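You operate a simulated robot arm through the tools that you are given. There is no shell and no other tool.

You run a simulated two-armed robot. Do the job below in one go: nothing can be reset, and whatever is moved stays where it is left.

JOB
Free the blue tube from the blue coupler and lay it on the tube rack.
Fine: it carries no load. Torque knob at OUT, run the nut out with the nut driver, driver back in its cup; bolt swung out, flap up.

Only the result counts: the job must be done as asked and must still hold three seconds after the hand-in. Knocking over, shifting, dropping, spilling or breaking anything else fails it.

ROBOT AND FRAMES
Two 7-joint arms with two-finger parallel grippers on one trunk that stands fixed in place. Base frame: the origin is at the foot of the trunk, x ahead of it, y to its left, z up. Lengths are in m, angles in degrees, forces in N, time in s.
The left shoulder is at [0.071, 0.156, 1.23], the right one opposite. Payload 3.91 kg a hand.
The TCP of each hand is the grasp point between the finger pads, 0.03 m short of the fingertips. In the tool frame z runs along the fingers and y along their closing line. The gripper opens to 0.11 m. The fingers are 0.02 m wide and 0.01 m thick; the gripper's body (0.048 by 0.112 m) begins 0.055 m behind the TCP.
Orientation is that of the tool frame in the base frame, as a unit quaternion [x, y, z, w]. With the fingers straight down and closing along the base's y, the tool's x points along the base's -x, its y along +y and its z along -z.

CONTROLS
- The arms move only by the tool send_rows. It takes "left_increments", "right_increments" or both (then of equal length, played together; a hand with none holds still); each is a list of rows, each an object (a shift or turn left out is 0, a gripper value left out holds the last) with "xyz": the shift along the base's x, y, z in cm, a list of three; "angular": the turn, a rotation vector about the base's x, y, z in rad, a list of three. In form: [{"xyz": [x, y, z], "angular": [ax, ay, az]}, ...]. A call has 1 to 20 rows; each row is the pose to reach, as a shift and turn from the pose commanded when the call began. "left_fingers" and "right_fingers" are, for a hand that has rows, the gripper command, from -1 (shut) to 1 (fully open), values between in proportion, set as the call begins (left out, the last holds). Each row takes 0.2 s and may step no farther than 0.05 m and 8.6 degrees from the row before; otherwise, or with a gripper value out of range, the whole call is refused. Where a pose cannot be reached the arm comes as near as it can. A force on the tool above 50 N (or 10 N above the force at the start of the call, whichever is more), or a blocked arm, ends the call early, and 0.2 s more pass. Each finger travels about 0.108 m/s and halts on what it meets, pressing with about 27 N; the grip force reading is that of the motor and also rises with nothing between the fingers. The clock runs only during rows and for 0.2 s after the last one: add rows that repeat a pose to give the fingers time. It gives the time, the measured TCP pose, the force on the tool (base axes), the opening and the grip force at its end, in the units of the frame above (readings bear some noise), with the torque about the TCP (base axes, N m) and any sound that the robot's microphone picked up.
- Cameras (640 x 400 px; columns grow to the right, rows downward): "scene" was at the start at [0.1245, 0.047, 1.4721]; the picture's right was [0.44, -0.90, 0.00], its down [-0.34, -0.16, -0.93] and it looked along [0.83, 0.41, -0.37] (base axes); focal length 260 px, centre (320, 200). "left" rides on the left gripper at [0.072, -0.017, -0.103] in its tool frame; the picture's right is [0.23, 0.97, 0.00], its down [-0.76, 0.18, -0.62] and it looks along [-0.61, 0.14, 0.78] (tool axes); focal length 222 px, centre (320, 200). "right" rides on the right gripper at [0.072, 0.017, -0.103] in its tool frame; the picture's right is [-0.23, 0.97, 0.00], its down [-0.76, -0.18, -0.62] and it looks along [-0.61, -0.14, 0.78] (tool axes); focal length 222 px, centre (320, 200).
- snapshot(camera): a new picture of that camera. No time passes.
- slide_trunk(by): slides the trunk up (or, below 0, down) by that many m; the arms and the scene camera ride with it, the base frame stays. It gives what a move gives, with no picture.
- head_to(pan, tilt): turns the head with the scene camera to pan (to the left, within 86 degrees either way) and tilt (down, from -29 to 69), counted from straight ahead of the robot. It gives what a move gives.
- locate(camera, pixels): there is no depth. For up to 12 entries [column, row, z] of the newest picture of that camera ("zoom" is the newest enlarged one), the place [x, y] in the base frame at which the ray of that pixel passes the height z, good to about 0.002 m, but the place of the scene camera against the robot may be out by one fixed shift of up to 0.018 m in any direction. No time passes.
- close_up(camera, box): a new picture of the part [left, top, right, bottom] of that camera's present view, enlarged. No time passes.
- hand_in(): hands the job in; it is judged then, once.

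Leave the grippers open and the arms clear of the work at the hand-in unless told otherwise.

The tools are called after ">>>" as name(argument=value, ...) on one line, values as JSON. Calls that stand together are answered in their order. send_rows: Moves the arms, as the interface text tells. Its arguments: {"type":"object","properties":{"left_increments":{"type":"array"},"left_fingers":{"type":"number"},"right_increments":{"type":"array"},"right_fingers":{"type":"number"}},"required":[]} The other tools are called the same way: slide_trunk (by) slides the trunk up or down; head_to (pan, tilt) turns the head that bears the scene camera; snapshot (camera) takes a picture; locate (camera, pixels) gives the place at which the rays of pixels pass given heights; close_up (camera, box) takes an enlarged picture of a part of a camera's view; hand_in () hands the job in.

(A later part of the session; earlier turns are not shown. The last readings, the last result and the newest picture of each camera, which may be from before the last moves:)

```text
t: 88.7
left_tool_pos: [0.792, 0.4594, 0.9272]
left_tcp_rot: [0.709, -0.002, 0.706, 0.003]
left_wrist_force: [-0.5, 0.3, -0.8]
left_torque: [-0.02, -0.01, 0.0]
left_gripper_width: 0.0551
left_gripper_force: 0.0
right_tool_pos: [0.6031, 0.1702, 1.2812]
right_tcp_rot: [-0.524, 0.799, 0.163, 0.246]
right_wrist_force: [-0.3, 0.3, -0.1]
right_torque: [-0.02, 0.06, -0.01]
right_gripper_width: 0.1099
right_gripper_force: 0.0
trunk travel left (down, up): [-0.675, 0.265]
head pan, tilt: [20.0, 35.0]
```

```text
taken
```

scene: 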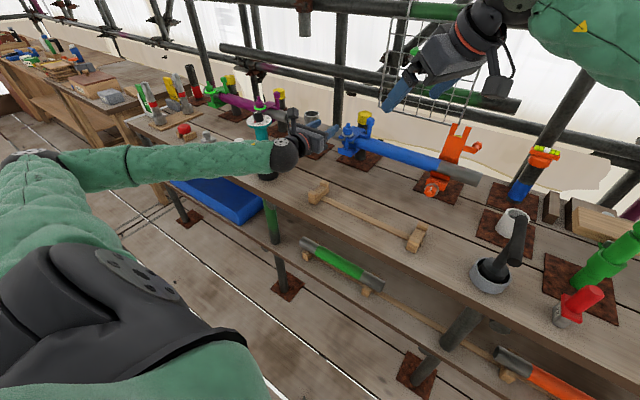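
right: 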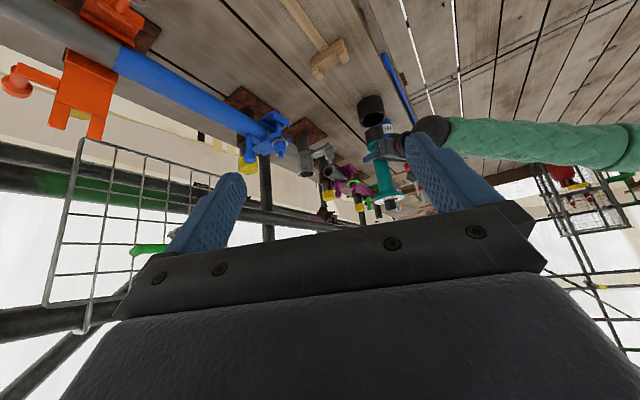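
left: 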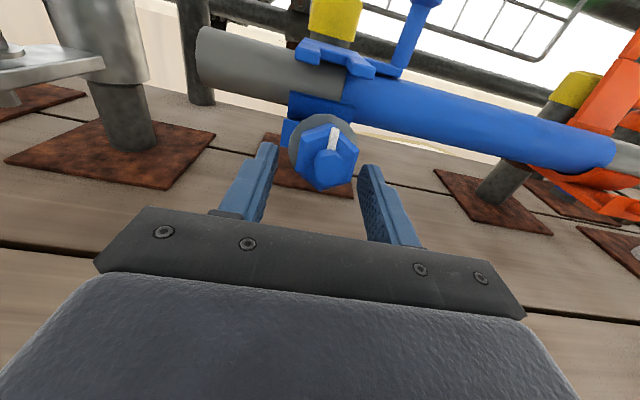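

The bolt rests horizontal at its stop. Back the left hand out 10 cm and look at the flap lugs.

>>> send_rows(left_increments=[{"xyz": [-3, 0, 0]}, {"xyz": [-6, 0, 0]}, {"xyz": [-9, 0, 0.5]}, {"xyz": [-10, 0, 3]}, {"xyz": [-10, 0, 4]}])

>>> close_up(camera="left", box=[250, 80, 400, 230])

>>> close_up(camera="scene", box=[250, 140, 320, 200])

>>> close_up(camera="scene", box=[340, 140, 410, 220])

```text
t: 89.9
left_tool_pos: [0.693, 0.4592, 0.9678]
left_tcp_rot: [0.708, -0.001, 0.706, 0.002]
left_wrist_force: [-0.1, 0.2, -0.2]
left_torque: [0.01, -0.01, 0.02]
left_gripper_width: 0.0548
left_gripper_force: 0.1
right_tool_pos: [0.6015, 0.1727, 1.2816]
right_tcp_rot: [-0.525, 0.798, 0.164, 0.247]
right_wrist_force: [-0.6, -1.4, 0.5]
right_torque: [0.01, -0.03, -0.03]
right_gripper_width: 0.1102
right_gripper_force: 0.1
trunk travel left (down, up): [-0.675, 0.265]
head pan, tilt: [20.0, 35.0]
```

```text
2.67 times, centred on (325, 155) of left
```

zoom: 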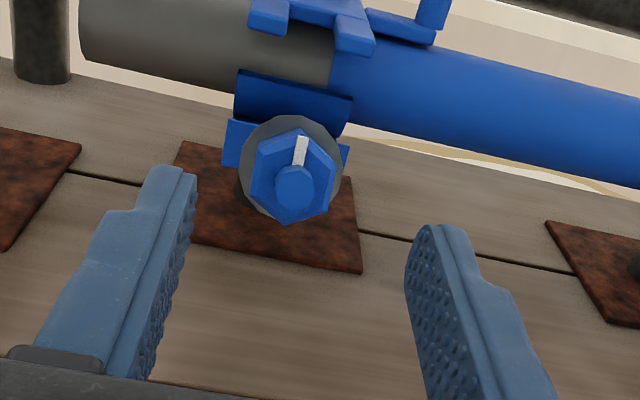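

```text
6.67 times, centred on (285, 170) of scene
```

zoom: 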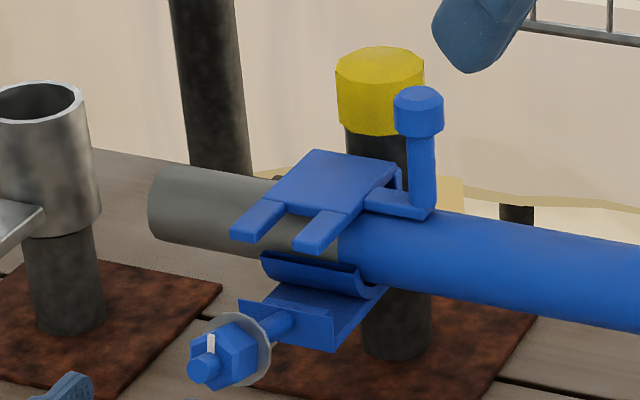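

```text
5.00 times, centred on (375, 180) of scene
```

zoom: 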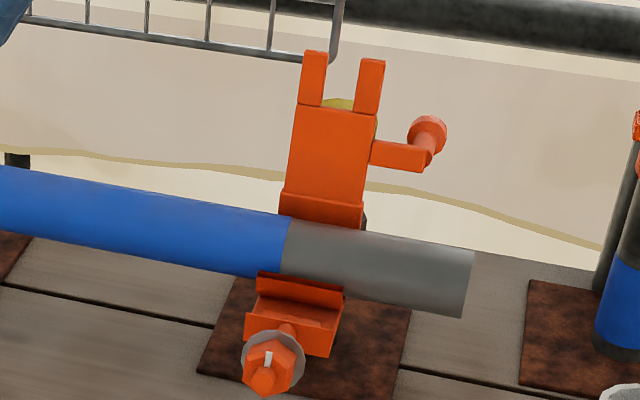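

Geometry is clear: two prongs overhang in front of the tube. I'll measure prong tips and tube edges.

>>> close_up(camera="left", box=[250, 60, 400, 180])

>>> close_up(camera="scene", box=[250, 140, 320, 200])

>>> locate(camera="zoom", pixels=[[237, 233, 0.982], [302, 243, 0.982], [337, 212, 0.982], [272, 205, 0.982], [316, 152, 0.982], [390, 170, 0.982], [428, 215, 0.985], [420, 95, 1.05]])

```text
3.33 times, centred on (325, 120) of left
```

zoom: 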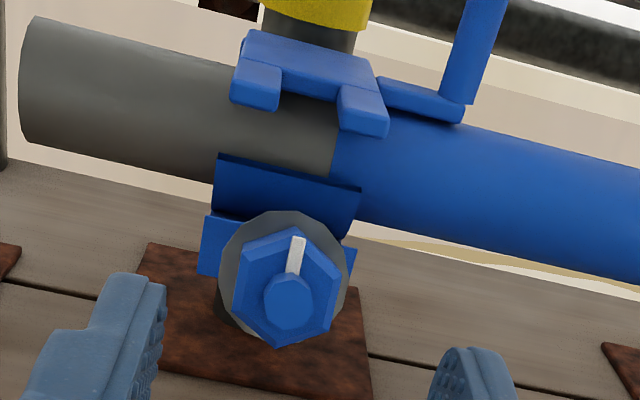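

```text
6.67 times, centred on (285, 170) of scene
```

zoom: 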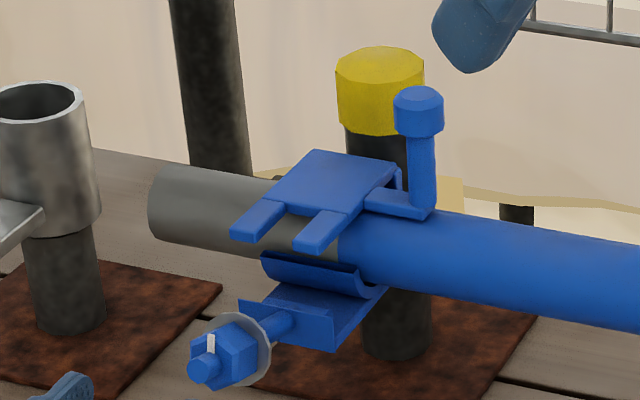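

```text
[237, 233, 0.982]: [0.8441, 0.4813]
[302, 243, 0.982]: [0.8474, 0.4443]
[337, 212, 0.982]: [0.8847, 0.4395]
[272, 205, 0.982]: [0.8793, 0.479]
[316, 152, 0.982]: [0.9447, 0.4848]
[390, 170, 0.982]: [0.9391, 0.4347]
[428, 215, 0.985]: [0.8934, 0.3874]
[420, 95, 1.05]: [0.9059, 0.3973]
```

I'll compute prong front-face heights from the left view.

>>> close_up(camera="left", box=[250, 60, 400, 180])

>>> locate(camera="zoom", pixels=[[254, 109, 0.97], [254, 109, 0.98], [256, 88, 0.98], [256, 88, 0.99], [362, 135, 0.97], [362, 135, 0.98], [288, 178, 0.95], [288, 178, 0.96], [270, 195, 0.94], [90, 160, 0.93], [70, 25, 0.975]])

```text
3.33 times, centred on (325, 120) of left
```

zoom: 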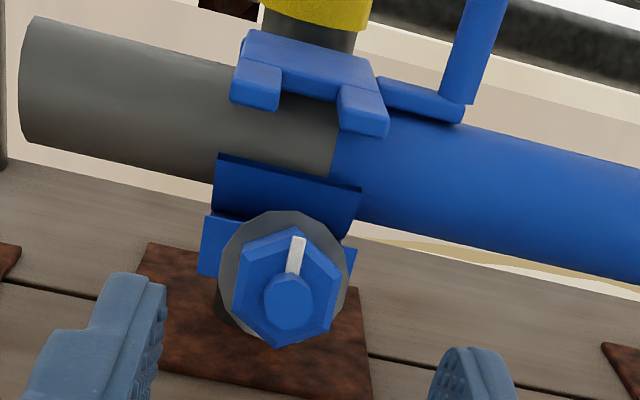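

```text
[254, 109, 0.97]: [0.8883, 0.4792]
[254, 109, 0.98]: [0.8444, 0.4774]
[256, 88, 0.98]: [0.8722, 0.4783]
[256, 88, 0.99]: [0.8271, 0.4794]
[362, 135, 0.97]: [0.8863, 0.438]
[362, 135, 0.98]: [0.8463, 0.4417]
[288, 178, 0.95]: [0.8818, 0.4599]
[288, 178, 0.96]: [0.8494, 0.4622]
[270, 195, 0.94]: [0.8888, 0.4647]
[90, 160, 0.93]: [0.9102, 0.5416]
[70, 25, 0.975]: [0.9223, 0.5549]
```

Prong tips: x≈0.862, bottom z≈0.976, y≈0.4785 and 0.440. I'll lift the flap with two fingertips under the prongs. Check the lower jaw's lip position with a scene ray.

>>> close_up(camera="scene", box=[250, 140, 320, 200])

>>> locate(camera="zoom", pixels=[[313, 268, 0.95], [313, 268, 0.96], [264, 258, 0.955], [364, 285, 0.955], [286, 325, 0.93], [240, 300, 0.94], [335, 320, 0.94]])

```text
6.67 times, centred on (285, 170) of scene
```

zoom: 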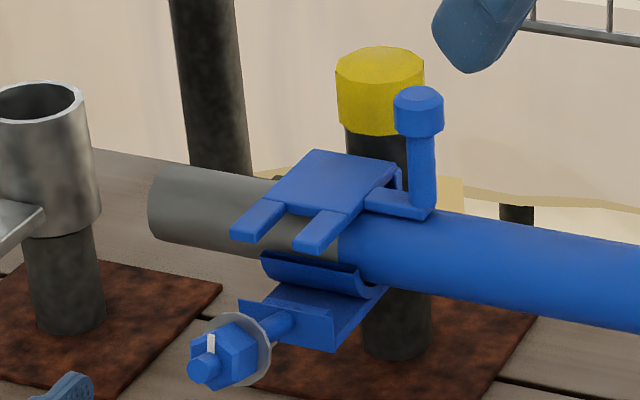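

```text
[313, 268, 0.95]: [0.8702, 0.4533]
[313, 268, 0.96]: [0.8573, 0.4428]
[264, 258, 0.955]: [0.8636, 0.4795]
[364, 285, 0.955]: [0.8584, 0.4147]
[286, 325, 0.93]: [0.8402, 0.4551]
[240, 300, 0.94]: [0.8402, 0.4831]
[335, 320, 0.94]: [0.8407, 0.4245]
```

The lip is at x≈0.896, z≈0.946 – enough room. Left hand: set 28 mm opening, pitch 25° down, go to the start point in front of the prongs.

>>> send_rows(left_increments=[{"xyz": [1, 0, 3], "angular": [0, 0.11, 0]}, {"xyz": [3, 0, 5], "angular": [0, 0.22, 0]}, {"xyz": [5, 0, 4.5], "angular": [0, 0.33, 0]}, {"xyz": [7, 0, 3.8], "angular": [0, 0.436, 0]}, {"xyz": [7.8, 0, 3.5], "angular": [0, 0.436, 0]}], left_fingers=-0.49)

>>> snapshot(camera="left")

>>> close_up(camera="scene", box=[230, 120, 330, 210])

```text
t: 91.1
left_tool_pos: [0.7722, 0.4588, 1.0018]
left_tcp_rot: [0.844, -0.001, 0.536, 0.002]
left_wrist_force: [-0.6, 0.0, -0.5]
left_torque: [0.0, 0.0, 0.02]
left_gripper_width: 0.028
left_gripper_force: 0.1
right_tool_pos: [0.603, 0.1726, 1.2811]
right_tcp_rot: [-0.525, 0.798, 0.163, 0.247]
right_wrist_force: [0.3, 0.1, 0.1]
right_torque: [-0.02, -0.03, -0.01]
right_gripper_width: 0.1099
right_gripper_force: 0.2
trunk travel left (down, up): [-0.675, 0.265]
head pan, tilt: [20.0, 35.0]
```

```text
taken
```

left: 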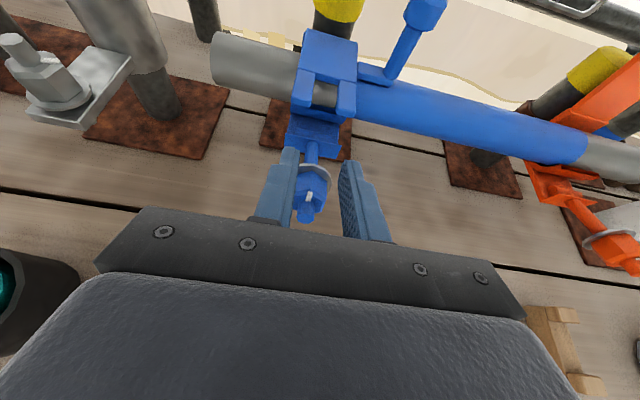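

```text
4.44 times, centred on (280, 165) of scene
```

zoom: 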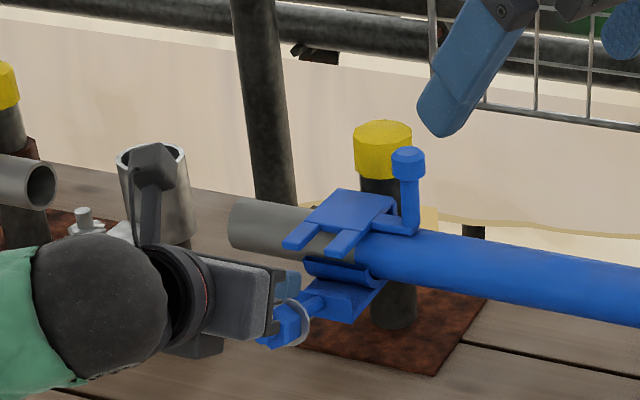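

Fingers line up with the two prongs. Advance 5 cm along the finger direction and check.

>>> send_rows(left_increments=[{"xyz": [1.8, 0, -0.85]}, {"xyz": [3.6, 0, -1.7]}, {"xyz": [4.6, 0, -2.15]}])

>>> snapshot(camera="left")

>>> close_up(camera="scene", box=[250, 140, 320, 200])

```text
t: 91.9
left_tool_pos: [0.8175, 0.4612, 0.9818]
left_tcp_rot: [0.844, 0.0, 0.537, 0.001]
left_wrist_force: [0.5, -0.2, -0.2]
left_torque: [-0.01, 0.01, -0.04]
left_gripper_width: 0.028
left_gripper_force: 0.1
right_tool_pos: [0.6012, 0.1707, 1.2826]
right_tcp_rot: [-0.525, 0.798, 0.163, 0.247]
right_wrist_force: [-1.0, 0.3, 0.1]
right_torque: [-0.02, 0.0, 0.0]
right_gripper_width: 0.1101
right_gripper_force: 0.1
trunk travel left (down, up): [-0.675, 0.265]
head pan, tilt: [20.0, 35.0]
```

```text
taken
```

left: 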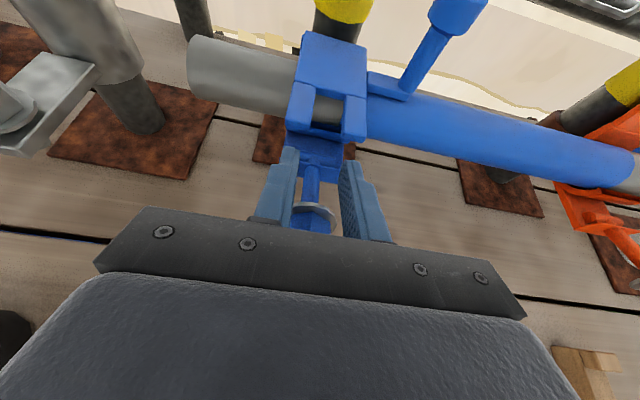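

```text
6.67 times, centred on (285, 170) of scene
```

zoom: 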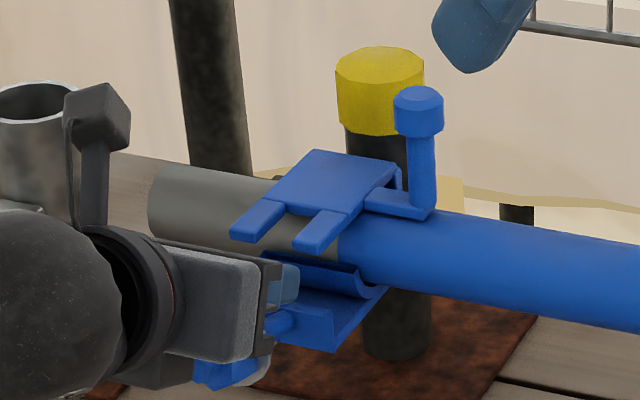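

Fingertips are just short of the prong tips. Advance the last 2.6 cm.

>>> send_rows(left_increments=[{"xyz": [1.2, 0, -0.55]}, {"xyz": [2.4, 0, -1.1]}])

>>> snapshot(camera="left")

>>> close_up(camera="scene", box=[250, 140, 320, 200])

```text
t: 92.5
left_tool_pos: [0.8413, 0.4588, 0.9708]
left_tcp_rot: [0.844, -0.001, 0.537, 0.002]
left_wrist_force: [0.4, -0.5, 0.2]
left_torque: [0.0, -0.01, 0.01]
left_gripper_width: 0.028
left_gripper_force: 0.1
right_tool_pos: [0.6023, 0.1716, 1.2806]
right_tcp_rot: [-0.525, 0.798, 0.163, 0.246]
right_wrist_force: [-0.7, 0.3, 0.9]
right_torque: [0.0, 0.0, 0.01]
right_gripper_width: 0.11
right_gripper_force: 0.0
trunk travel left (down, up): [-0.675, 0.265]
head pan, tilt: [20.0, 35.0]
```

```text
taken
```

left: 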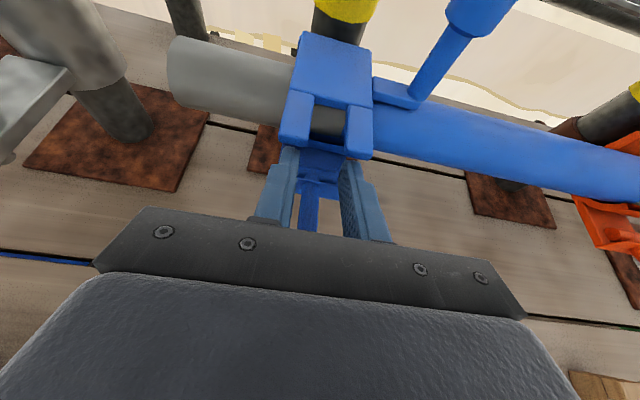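

```text
6.67 times, centred on (285, 170) of scene
```

zoom: 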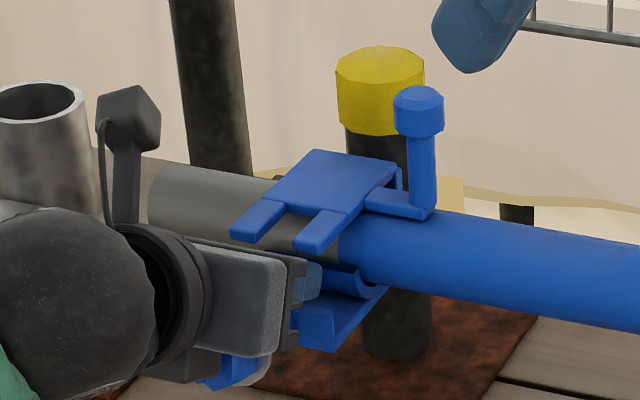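

Fingertips are beneath both prongs. Lift along the hinge arc to ~30°.

>>> send_rows(left_increments=[{"xyz": [0, 0, 0.6]}, {"xyz": [0.1, 0, 1.3]}, {"xyz": [0.25, 0, 2.0]}, {"xyz": [0.5, 0, 2.9]}, {"xyz": [0.8, 0, 3.7]}, {"xyz": [1.17, 0, 4.5]}])

>>> snapshot(camera="left")

>>> close_up(camera="scene", box=[250, 130, 330, 200])

```text
t: 93.9
left_tool_pos: [0.8517, 0.4587, 1.0146]
left_tcp_rot: [0.844, -0.001, 0.536, 0.001]
left_wrist_force: [0.3, 0.0, 0.1]
left_torque: [0.0, -0.05, 0.0]
left_gripper_width: 0.0281
left_gripper_force: 0.0
right_tool_pos: [0.6027, 0.172, 1.2823]
right_tcp_rot: [-0.524, 0.798, 0.162, 0.247]
right_wrist_force: [0.9, -0.9, -0.4]
right_torque: [0.01, 0.01, -0.05]
right_gripper_width: 0.1098
right_gripper_force: 0.0
trunk travel left (down, up): [-0.675, 0.265]
head pan, tilt: [20.0, 35.0]
```

```text
taken
```

left: 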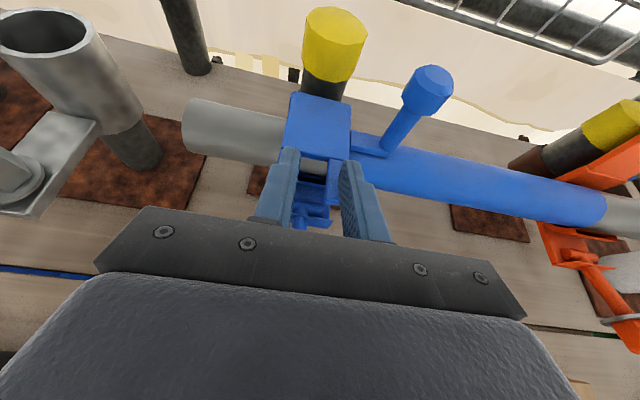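

```text
5.71 times, centred on (290, 165) of scene
```

zoom: 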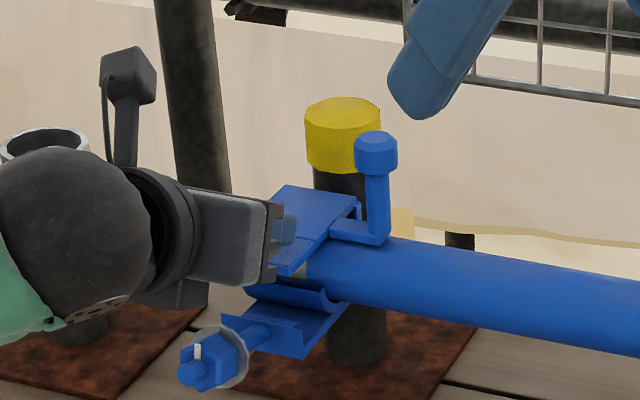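

The fingers slipped past in front without lifting (too little overlap). I'll retreat, use a flatter pitch (18°) and go ~1.6 cm deeper under the prongs.

>>> send_rows(left_increments=[{"xyz": [-3, 0, 1], "angular": [0, -0.04, 0]}, {"xyz": [-6, 0, 1], "angular": [0, -0.08, 0]}, {"xyz": [-6.5, 0, -1], "angular": [0, -0.122, 0]}, {"xyz": [-5.8, 0, -3], "angular": [0, -0.122, 0]}])

>>> send_rows(left_increments=[{"xyz": [2.2, 0, -0.7]}, {"xyz": [4.4, 0, -1.42]}, {"xyz": [5.6, 0, -1.8]}, {"xyz": [6.65, 0, -2.14]}])

>>> snapshot(camera="left")

>>> close_up(camera="scene", box=[250, 140, 320, 200])

```text
t: 94.9
left_tool_pos: [0.7941, 0.4612, 0.9844]
left_tcp_rot: [0.809, -0.001, 0.588, 0.002]
left_wrist_force: [0.3, 0.5, 0.8]
left_torque: [0.0, 0.01, 0.03]
left_gripper_width: 0.0282
left_gripper_force: 0.0
right_tool_pos: [0.6022, 0.1722, 1.283]
right_tcp_rot: [-0.524, 0.798, 0.164, 0.246]
right_wrist_force: [0.5, 0.0, -0.1]
right_torque: [0.01, 0.03, 0.03]
right_gripper_width: 0.1103
right_gripper_force: 0.1
trunk travel left (down, up): [-0.675, 0.265]
head pan, tilt: [20.0, 35.0]
```

```text
t: 95.7
left_tool_pos: [0.8426, 0.4606, 0.9746]
left_tcp_rot: [0.808, -0.003, 0.59, 0.002]
left_wrist_force: [-84.6, 9.1, 25.3]
left_torque: [0.22, 3.23, -0.4]
left_gripper_width: 0.0279
left_gripper_force: 0.0
right_tool_pos: [0.595, 0.1742, 1.2859]
right_tcp_rot: [-0.527, 0.797, 0.163, 0.248]
right_wrist_force: [-0.7, -0.5, -0.3]
right_torque: [-0.04, 0.03, -0.01]
right_gripper_width: 0.1101
right_gripper_force: 0.0
trunk travel left (down, up): [-0.675, 0.265]
head pan, tilt: [20.0, 35.0]
stopped in row 4 (left hand): the force on the tool passed its limit at 69 N (the readings are from after the stop); the commanded pose is now the measured one
```

```text
taken
```

left: 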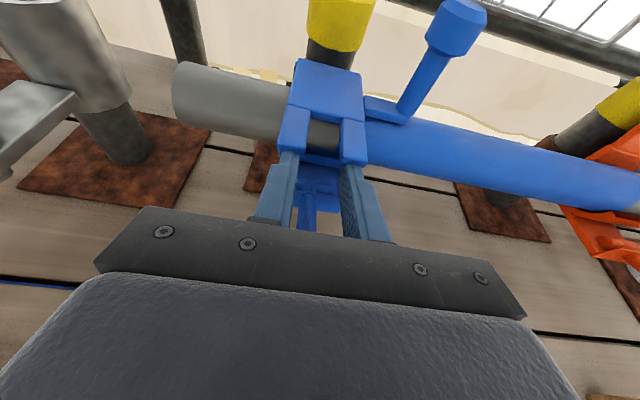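

```text
6.67 times, centred on (285, 170) of scene
```

zoom: 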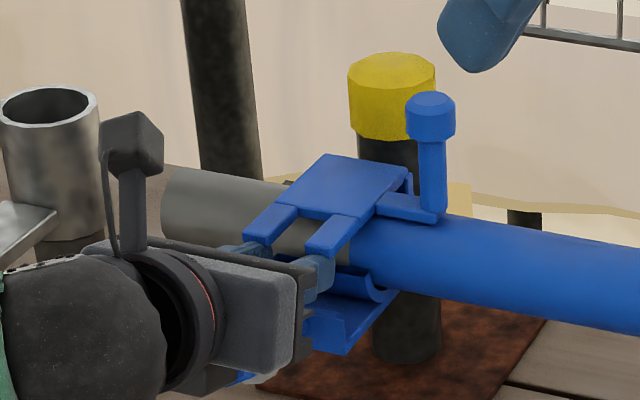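

The gripper body bumped against the swung bolt's nut (contact point is low, not at the fingertips). Back off at once and look.

>>> send_rows(left_increments=[{"xyz": [-2, 0, 0.8]}, {"xyz": [-5, 0, 2.5]}, {"xyz": [-8, 0, 5]}, {"xyz": [-11, 0, 7]}])

>>> snapshot(camera="left")

>>> close_up(camera="scene", box=[250, 140, 320, 200])

>>> snapshot(camera="scene")

```text
t: 96.7
left_tool_pos: [0.7375, 0.4592, 1.0392]
left_tcp_rot: [0.809, -0.003, 0.587, 0.003]
left_wrist_force: [-0.1, -0.3, -0.5]
left_torque: [0.0, 0.0, 0.0]
left_gripper_width: 0.0283
left_gripper_force: 0.1
right_tool_pos: [0.5979, 0.171, 1.2838]
right_tcp_rot: [-0.525, 0.798, 0.162, 0.248]
right_wrist_force: [-0.4, 0.3, 0.2]
right_torque: [0.04, -0.05, -0.01]
right_gripper_width: 0.1102
right_gripper_force: 0.1
trunk travel left (down, up): [-0.675, 0.265]
head pan, tilt: [20.0, 35.0]
```

```text
taken
```

left: 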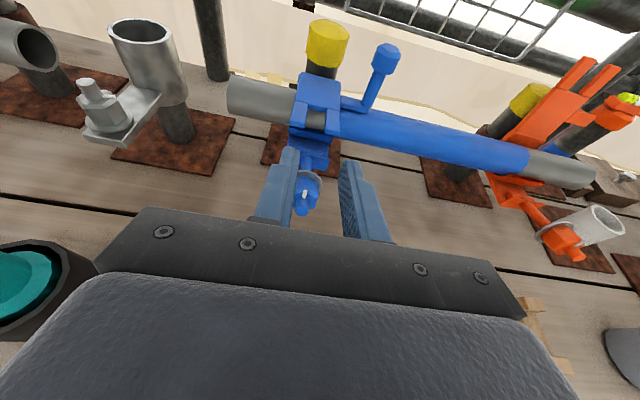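

```text
6.67 times, centred on (285, 170) of scene
```

zoom: 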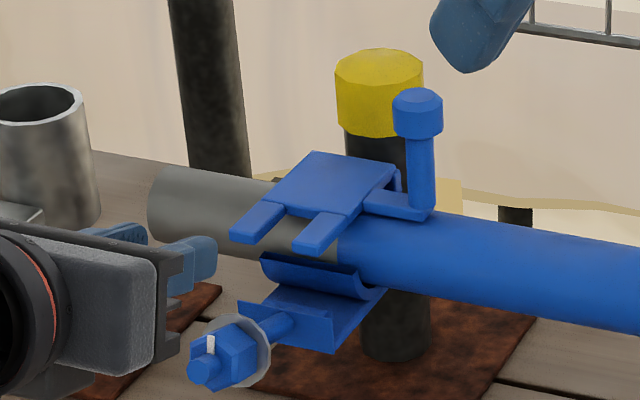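

```text
taken
```

scene: 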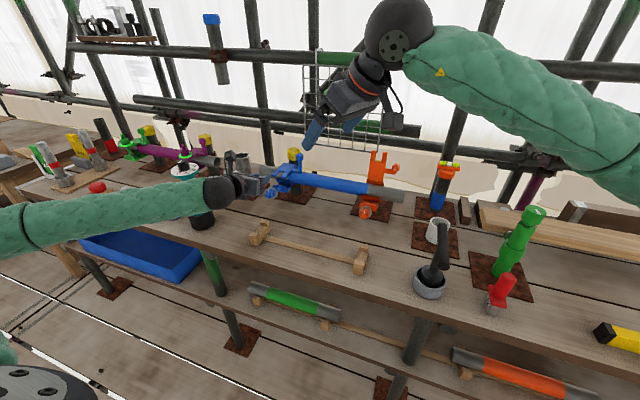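

Everything is intact. New plan: push the flap's handle post back with closed left fingertips. Close the fingers, yaw +25° and move in front of the post (fingertips at about (0.88, 0.40, 1.045)).

>>> send_rows(left_increments=[{"xyz": [0, -3, 2], "angular": [0, 0, 0.11]}, {"xyz": [1, -6, 3.5], "angular": [0, 0, 0.22]}, {"xyz": [3, -9, 3.5], "angular": [0, 0, 0.33]}, {"xyz": [5, -10, 3], "angular": [0, 0, 0.436]}, {"xyz": [7, -9.1, 2.5], "angular": [0, 0, 0.436]}], left_fingers=-1)

>>> snapshot(camera="left")

>>> close_up(camera="scene", box=[250, 120, 330, 200])

```text
t: 97.9
left_tool_pos: [0.8095, 0.3676, 1.0626]
left_tcp_rot: [0.791, 0.173, 0.574, -0.124]
left_wrist_force: [-0.9, -0.8, -0.2]
left_torque: [-0.03, 0.0, -0.01]
left_gripper_width: 0.0
left_gripper_force: 27.0
right_tool_pos: [0.6022, 0.1725, 1.281]
right_tcp_rot: [-0.525, 0.798, 0.163, 0.246]
right_wrist_force: [-1.5, 0.1, -0.4]
right_torque: [-0.01, -0.01, 0.0]
right_gripper_width: 0.1097
right_gripper_force: 0.1
trunk travel left (down, up): [-0.675, 0.265]
head pan, tilt: [20.0, 35.0]
```

```text
taken
```

left: 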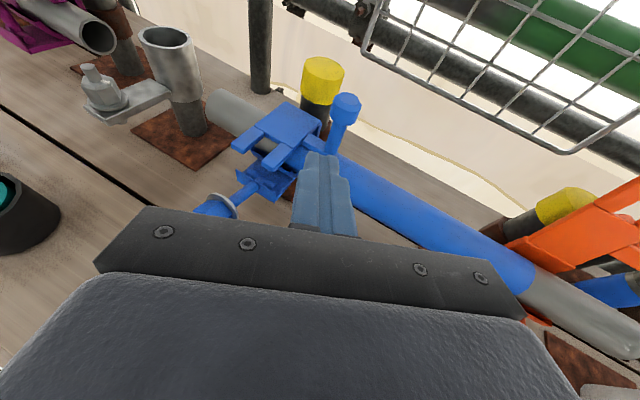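

```text
5.00 times, centred on (290, 160) of scene
```

zoom: 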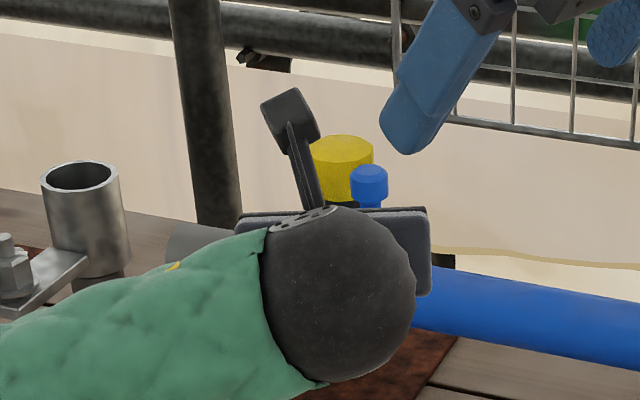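

Fingertip is lined up with the post. Advance to contact and push it ~20°.

>>> send_rows(left_increments=[{"xyz": [3.5, 1.3, -0.8]}, {"xyz": [5.5, 1.8, -1.4]}, {"xyz": [7.0, 2.0, -1.6]}, {"xyz": [8.3, 2.0, -1.1]}, {"xyz": [9.6, 2.0, -0.6]}])

>>> snapshot(camera="left")

>>> close_up(camera="scene", box=[250, 110, 330, 190])

```text
t: 99.1
left_tool_pos: [0.9063, 0.3871, 1.058]
left_tcp_rot: [0.79, 0.172, 0.575, -0.125]
left_wrist_force: [-2.7, -1.7, 6.0]
left_torque: [0.05, -0.16, -0.05]
left_gripper_width: 0.0
left_gripper_force: 27.3
right_tool_pos: [0.6015, 0.1706, 1.282]
right_tcp_rot: [-0.524, 0.799, 0.162, 0.246]
right_wrist_force: [-0.3, 0.2, -0.6]
right_torque: [-0.02, 0.06, 0.0]
right_gripper_width: 0.1101
right_gripper_force: 0.1
trunk travel left (down, up): [-0.675, 0.265]
head pan, tilt: [20.0, 35.0]
```

```text
taken
```

left: 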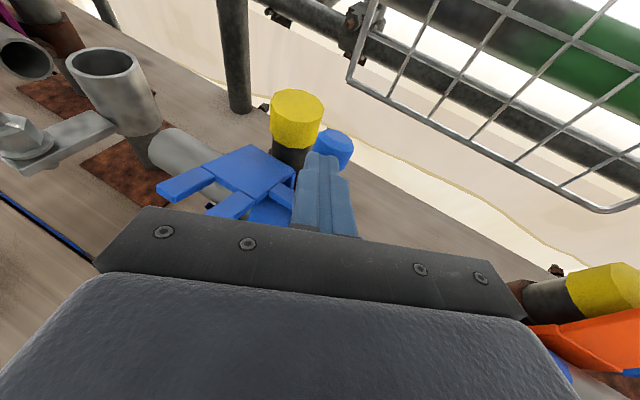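

```text
5.00 times, centred on (290, 150) of scene
```

zoom: 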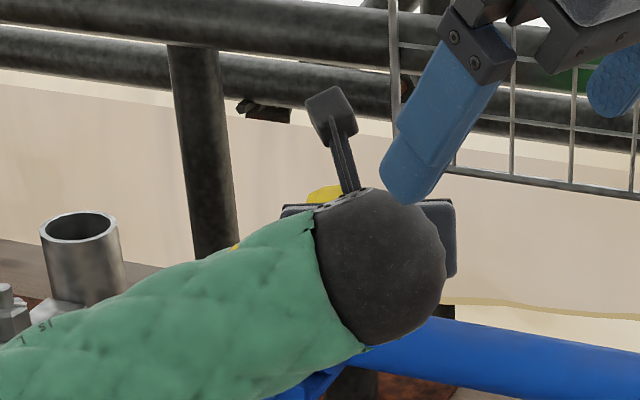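

The flap is rising with little force. Continue pushing along the arc.

>>> send_rows(left_increments=[{"xyz": [1.3, 0, 0.4]}, {"xyz": [2.6, 0, 0.6]}, {"xyz": [4, 0, 0.5]}, {"xyz": [5.3, 0, 0.3]}])

>>> snapshot(camera="left")

>>> snapshot(camera="scene")

```text
t: 100.1
left_tool_pos: [0.9577, 0.3876, 1.0594]
left_tcp_rot: [0.791, 0.173, 0.573, -0.125]
left_wrist_force: [-0.4, -0.7, -0.2]
left_torque: [0.01, -0.01, -0.01]
left_gripper_width: 0.0001
left_gripper_force: 27.4
right_tool_pos: [0.6017, 0.1719, 1.2819]
right_tcp_rot: [-0.525, 0.798, 0.163, 0.246]
right_wrist_force: [-0.5, -0.2, 0.2]
right_torque: [0.01, 0.03, -0.01]
right_gripper_width: 0.1098
right_gripper_force: 0.2
trunk travel left (down, up): [-0.675, 0.265]
head pan, tilt: [20.0, 35.0]
```

```text
taken
```

left: 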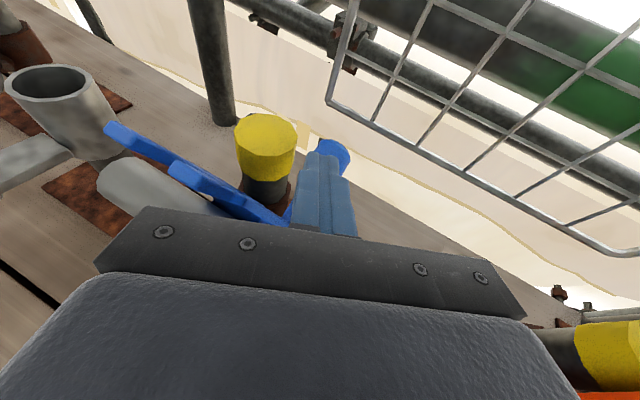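

```text
taken
```

scene: 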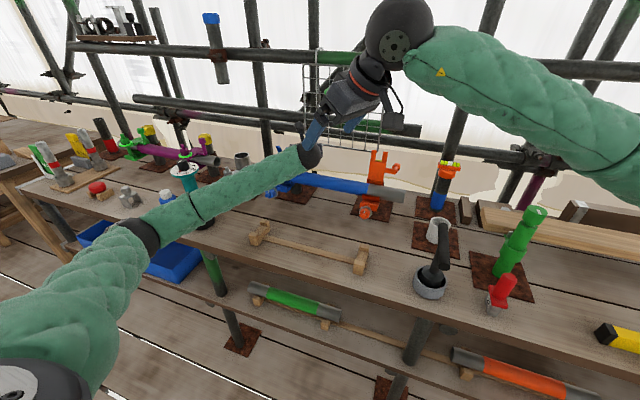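

The flap is past halfway. Continue forward and down to finish the swing.

>>> send_rows(left_increments=[{"xyz": [1.4, 0, -0.4]}, {"xyz": [2.7, 0, -1.0]}, {"xyz": [3.5, 0, -1.7]}, {"xyz": [4.1, 0, -2.4]}])

>>> snapshot(camera="left")

>>> snapshot(camera="scene")

```text
t: 101.1
left_tool_pos: [0.9984, 0.386, 1.0386]
left_tcp_rot: [0.791, 0.173, 0.574, -0.125]
left_wrist_force: [-11.7, 1.4, 5.1]
left_torque: [0.1, 0.12, 0.04]
left_gripper_width: 0.0
left_gripper_force: 27.0
right_tool_pos: [0.5997, 0.1713, 1.2833]
right_tcp_rot: [-0.525, 0.798, 0.163, 0.247]
right_wrist_force: [-0.2, 0.0, -0.9]
right_torque: [0.03, 0.02, 0.0]
right_gripper_width: 0.1102
right_gripper_force: 0.0
trunk travel left (down, up): [-0.675, 0.265]
head pan, tilt: [20.0, 35.0]
```

```text
taken
```

left: 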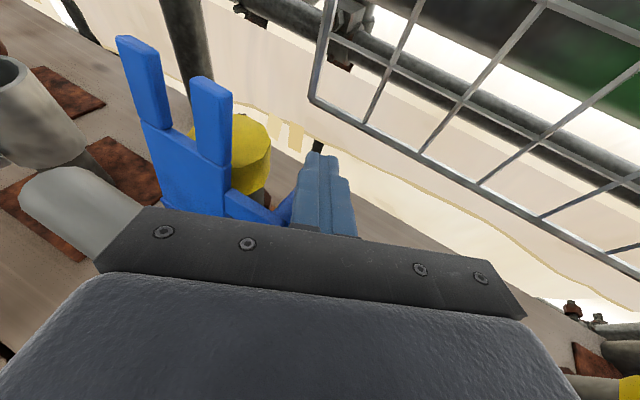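

```text
taken
```

scene: 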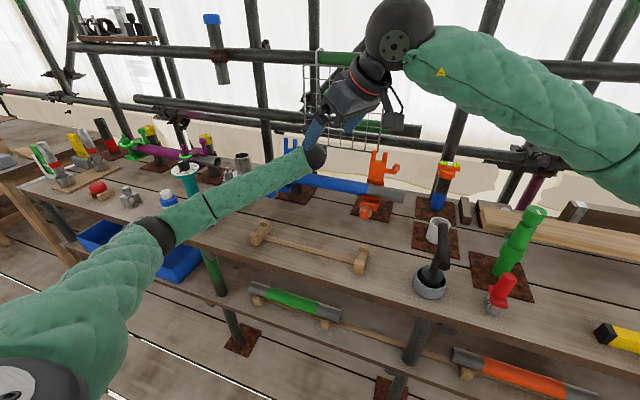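

The flap stands up past vertical and meets resistance (its stop). Retreat straight back and check that it stays.

>>> send_rows(left_increments=[{"xyz": [-2, -0.3, 1.0]}, {"xyz": [-5, -1, 2.5]}, {"xyz": [-9, -2.5, 4]}, {"xyz": [-13, -4, 5]}, {"xyz": [-17, -4, 6]}])

>>> snapshot(camera="left")

>>> close_up(camera="scene", box=[240, 110, 420, 230])

```text
t: 102.3
left_tool_pos: [0.829, 0.3467, 1.0976]
left_tcp_rot: [0.791, 0.173, 0.574, -0.125]
left_wrist_force: [0.4, 0.5, -0.7]
left_torque: [0.02, -0.04, -0.01]
left_gripper_width: 0.0
left_gripper_force: 27.4
right_tool_pos: [0.6003, 0.1725, 1.2824]
right_tcp_rot: [-0.525, 0.798, 0.163, 0.248]
right_wrist_force: [-0.4, 0.2, 0.1]
right_torque: [-0.02, 0.02, 0.0]
right_gripper_width: 0.1101
right_gripper_force: 0.0
trunk travel left (down, up): [-0.675, 0.265]
head pan, tilt: [20.0, 35.0]
```

```text
taken
```

left: 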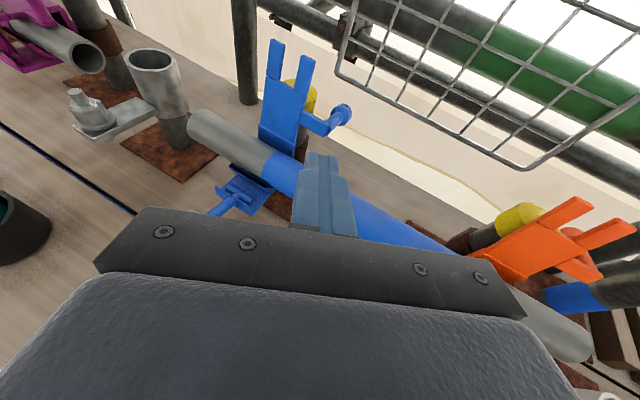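

```text
3.33 times, centred on (330, 170) of scene
```

zoom: 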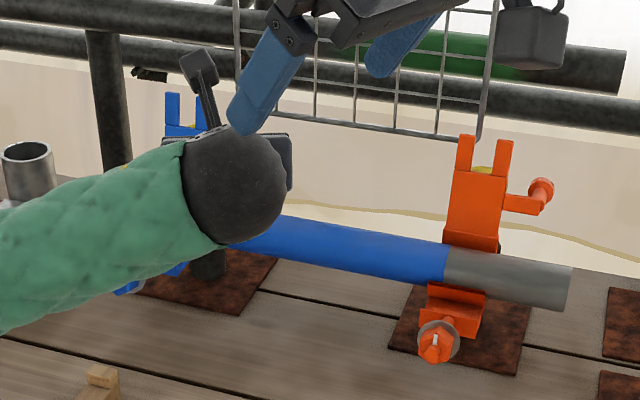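

The blue flap stays up like the orange one. Now reposition both hands for the tube: left hand back to yaw 0 and up; right hand to vertical and yaw toward 90° (closing along x).

>>> send_rows(left_increments=[{"xyz": [-3, 1, 1], "angular": [0, 0, -0.11]}, {"xyz": [-6, 3, 3], "angular": [0, 0, -0.22]}, {"xyz": [-9, 5, 5], "angular": [0, 0, -0.33]}, {"xyz": [-12, 8, 7], "angular": [0, 0, -0.436]}, {"xyz": [-13, 11, 8], "angular": [0, 0, -0.436]}], right_increments=[{"xyz": [0, -2, 0], "angular": [-0.11, 0.0474, 0]}, {"xyz": [0, -4, 0], "angular": [-0.22, 0.0948, 0]}, {"xyz": [0, -6, 0], "angular": [-0.33, 0.142, 0]}, {"xyz": [0, -8, 0], "angular": [-0.44, 0.19, 0]}, {"xyz": [0, -10, 0], "angular": [-0.55, 0.237, 0]}])

>>> send_rows(left_increments=[{"angular": [-0.136, 0, 0.044]}, {"angular": [-0.272, 0, 0.088]}, {"angular": [-0.407, 0, 0.132]}, {"angular": [-0.543, 0, 0.176]}, {"angular": [-0.679, 0, 0.22]}, {"angular": [-0.815, 0, 0.265]}, {"angular": [-0.951, 0, 0.309]}, {"angular": [-1.087, 0, 0.353]}, {"angular": [-1.222, 0, 0.397]}, {"angular": [-1.358, 0, 0.441]}, {"angular": [-1.494, 0, 0.485]}], right_increments=[{"angular": [0, 0, 0.1]}, {"angular": [0, 0, 0.2]}, {"angular": [0, 0, 0.3]}, {"angular": [0, 0, 0.407]}, {"angular": [0, 0, 0.407]}, {"angular": [0, 0, 0.407]}, {"angular": [0, 0, 0.407]}, {"angular": [0, 0, 0.407]}, {"angular": [0, 0, 0.407]}, {"angular": [0, 0, 0.407]}, {"angular": [0, 0, 0.407]}])

>>> snapshot(camera="left")

>>> snapshot(camera="right")

>>> snapshot(camera="scene")

```text
t: 103.5
left_tool_pos: [0.7004, 0.4562, 1.1774]
left_tcp_rot: [0.809, -0.002, 0.588, 0.003]
left_wrist_force: [-0.8, -0.1, -0.7]
left_torque: [0.02, 0.0, 0.02]
left_gripper_width: 0.0
left_gripper_force: 26.7
right_tool_pos: [0.6028, 0.0713, 1.2817]
right_tcp_rot: [-0.549, 0.836, 0.001, 0.0]
right_wrist_force: [-0.1, -0.3, 0.3]
right_torque: [0.02, -0.02, -0.02]
right_gripper_width: 0.11
right_gripper_force: 0.0
trunk travel left (down, up): [-0.675, 0.265]
head pan, tilt: [20.0, 35.0]
```

```text
t: 105.9
left_tool_pos: [0.6997, 0.4563, 1.1762]
left_tcp_rot: [0.571, 0.571, 0.416, 0.418]
left_wrist_force: [0.7, 0.4, -0.1]
left_torque: [0.02, 0.0, -0.01]
left_gripper_width: 0.0001
left_gripper_force: 27.2
right_tool_pos: [0.5772, 0.0782, 1.2802]
right_tcp_rot: [-0.704, 0.71, 0.002, 0.0]
right_wrist_force: [-0.2, 0.1, 0.7]
right_torque: [0.01, -0.02, -0.01]
right_gripper_width: 0.1101
right_gripper_force: 0.0
right hand out of reach, approached as far as the arm can: row 4, 5, 6, 7, 8, 9, 10, 11
trunk travel left (down, up): [-0.675, 0.265]
head pan, tilt: [20.0, 35.0]
```

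```text
taken
```

left: 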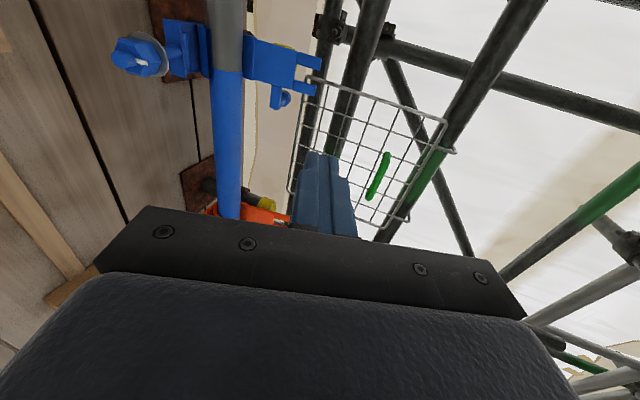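

```text
taken
```

right: 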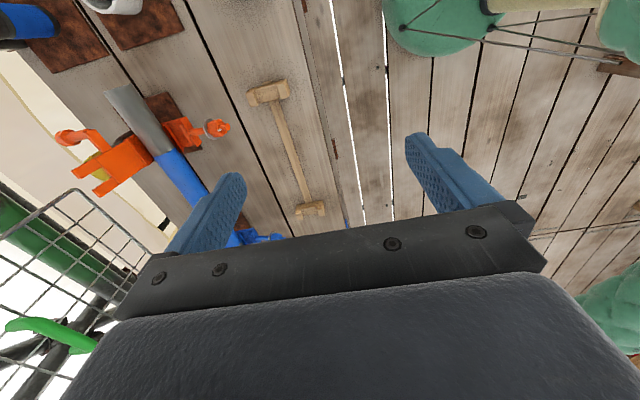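

```text
taken
```

scene: 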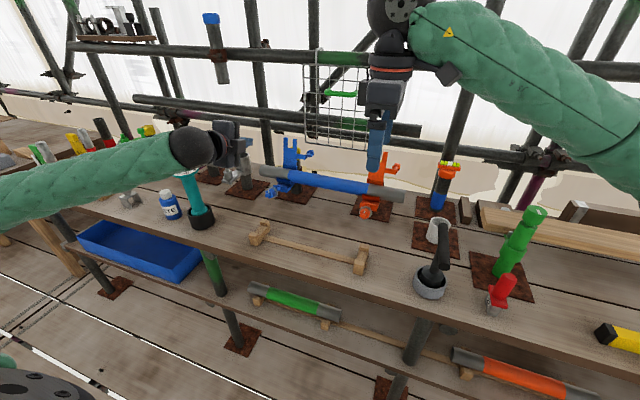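

Right hand reads about 90° yaw; in its picture I see the rack's two end blocks at (270,92) and (310,208). I'll zoom to measure the rack and tube.

>>> close_up(camera="right", box=[230, 60, 330, 230])

>>> close_up(camera="right", box=[80, 70, 240, 220])

>>> close_up(camera="left", box=[100, 0, 340, 230])

```text
2.35 times, centred on (280, 145) of right
```

zoom: 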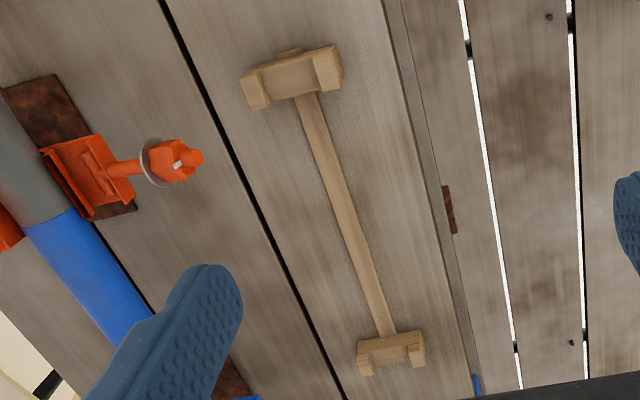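

```text
2.67 times, centred on (160, 145) of right
```

zoom: 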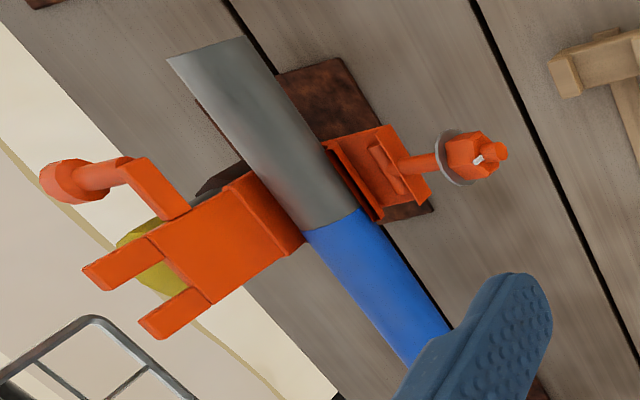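

```text
1.74 times, centred on (220, 115) of left
```

zoom: 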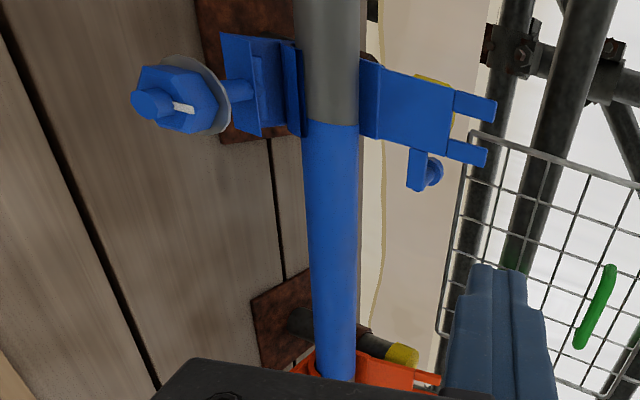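

I'll take close-ups of the rack ends from the right camera and the scene and triangulate heights.

>>> close_up(camera="scene", box=[240, 205, 380, 285])

>>> locate(camera="zoom", pixels=[[66, 125, 0.83], [66, 125, 0.86], [115, 82, 0.83], [115, 82, 0.86], [525, 268, 0.83], [525, 268, 0.86], [567, 195, 0.83], [567, 195, 0.86]])

>>> close_up(camera="right", box=[230, 60, 330, 230])

>>> locate(camera="zoom", pixels=[[258, 107, 0.83], [258, 107, 0.86], [270, 103, 0.86], [320, 92, 0.86], [335, 87, 0.83], [335, 87, 0.86], [362, 375, 0.83], [362, 375, 0.86], [421, 365, 0.83], [421, 365, 0.86]])

```text
4.57 times, centred on (310, 245) of scene
```

zoom: 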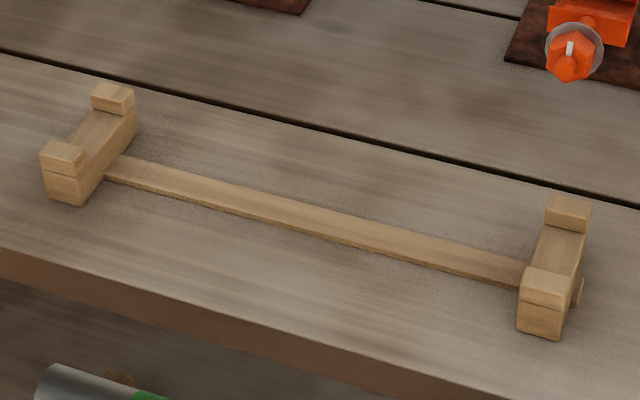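

```text
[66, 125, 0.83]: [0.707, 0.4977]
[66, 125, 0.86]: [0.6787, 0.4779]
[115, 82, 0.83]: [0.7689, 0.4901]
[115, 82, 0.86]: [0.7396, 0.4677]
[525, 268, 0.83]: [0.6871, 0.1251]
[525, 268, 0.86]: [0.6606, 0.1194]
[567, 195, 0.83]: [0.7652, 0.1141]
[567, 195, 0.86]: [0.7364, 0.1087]
```

```text
2.35 times, centred on (280, 145) of right
```

zoom: 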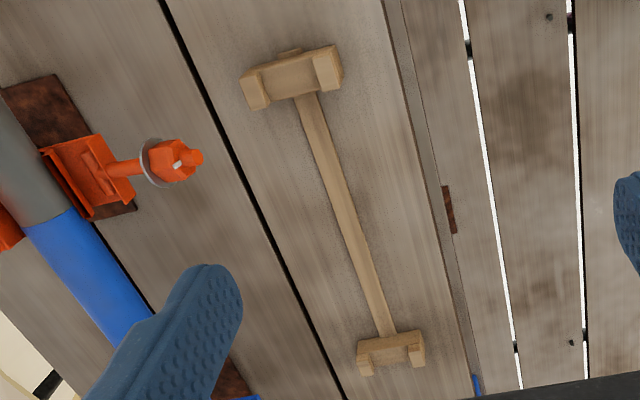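

```text
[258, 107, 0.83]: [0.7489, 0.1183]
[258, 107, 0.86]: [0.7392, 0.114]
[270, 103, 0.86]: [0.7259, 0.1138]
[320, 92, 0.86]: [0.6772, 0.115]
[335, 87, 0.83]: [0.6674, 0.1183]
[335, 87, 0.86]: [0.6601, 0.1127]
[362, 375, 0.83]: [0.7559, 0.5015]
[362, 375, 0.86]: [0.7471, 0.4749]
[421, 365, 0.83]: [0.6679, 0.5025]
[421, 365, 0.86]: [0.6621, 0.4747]
```

Now proper pixels for the four stop tops in both views.

>>> locate(camera="zoom", pixels=[[254, 92, 0.84], [254, 92, 0.87], [328, 70, 0.84], [328, 70, 0.87], [366, 358, 0.84], [366, 358, 0.87], [415, 350, 0.84], [415, 350, 0.87], [270, 103, 0.85], [313, 92, 0.85]])

>>> close_up(camera="scene", box=[240, 205, 380, 285])

>>> locate(camera="zoom", pixels=[[63, 155, 0.84], [63, 155, 0.87], [113, 98, 0.84], [113, 98, 0.87], [547, 286, 0.84], [547, 286, 0.87], [570, 212, 0.84], [570, 212, 0.87]])

>>> close_up(camera="right", box=[255, 70, 300, 110])

```text
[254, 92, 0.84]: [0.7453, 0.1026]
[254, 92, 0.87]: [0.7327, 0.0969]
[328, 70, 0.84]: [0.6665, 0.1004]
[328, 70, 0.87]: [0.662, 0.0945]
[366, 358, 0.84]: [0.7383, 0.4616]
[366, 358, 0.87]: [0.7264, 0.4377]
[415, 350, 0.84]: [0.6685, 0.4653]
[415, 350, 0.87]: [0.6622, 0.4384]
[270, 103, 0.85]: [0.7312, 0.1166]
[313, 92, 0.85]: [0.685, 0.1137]
```

```text
4.57 times, centred on (310, 245) of scene
```

zoom: 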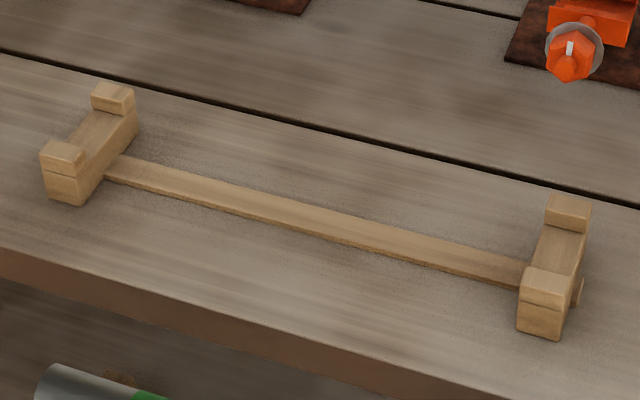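

```text
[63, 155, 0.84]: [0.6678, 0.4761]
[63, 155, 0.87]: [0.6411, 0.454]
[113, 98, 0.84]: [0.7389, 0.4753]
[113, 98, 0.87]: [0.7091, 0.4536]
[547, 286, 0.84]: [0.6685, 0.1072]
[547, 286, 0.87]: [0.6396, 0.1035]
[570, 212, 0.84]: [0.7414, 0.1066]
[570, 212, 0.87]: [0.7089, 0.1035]
```

```text
10.00 times, centred on (278, 90) of right
```

zoom: 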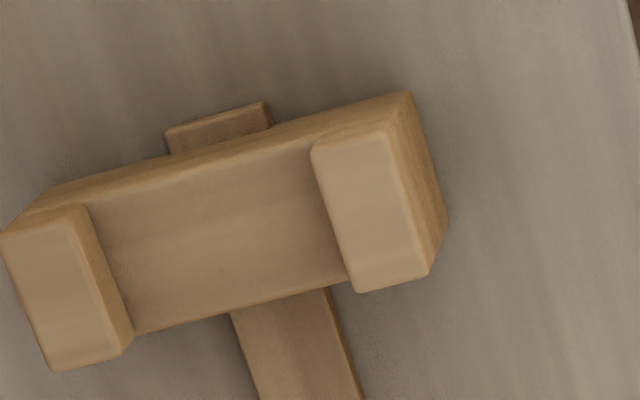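

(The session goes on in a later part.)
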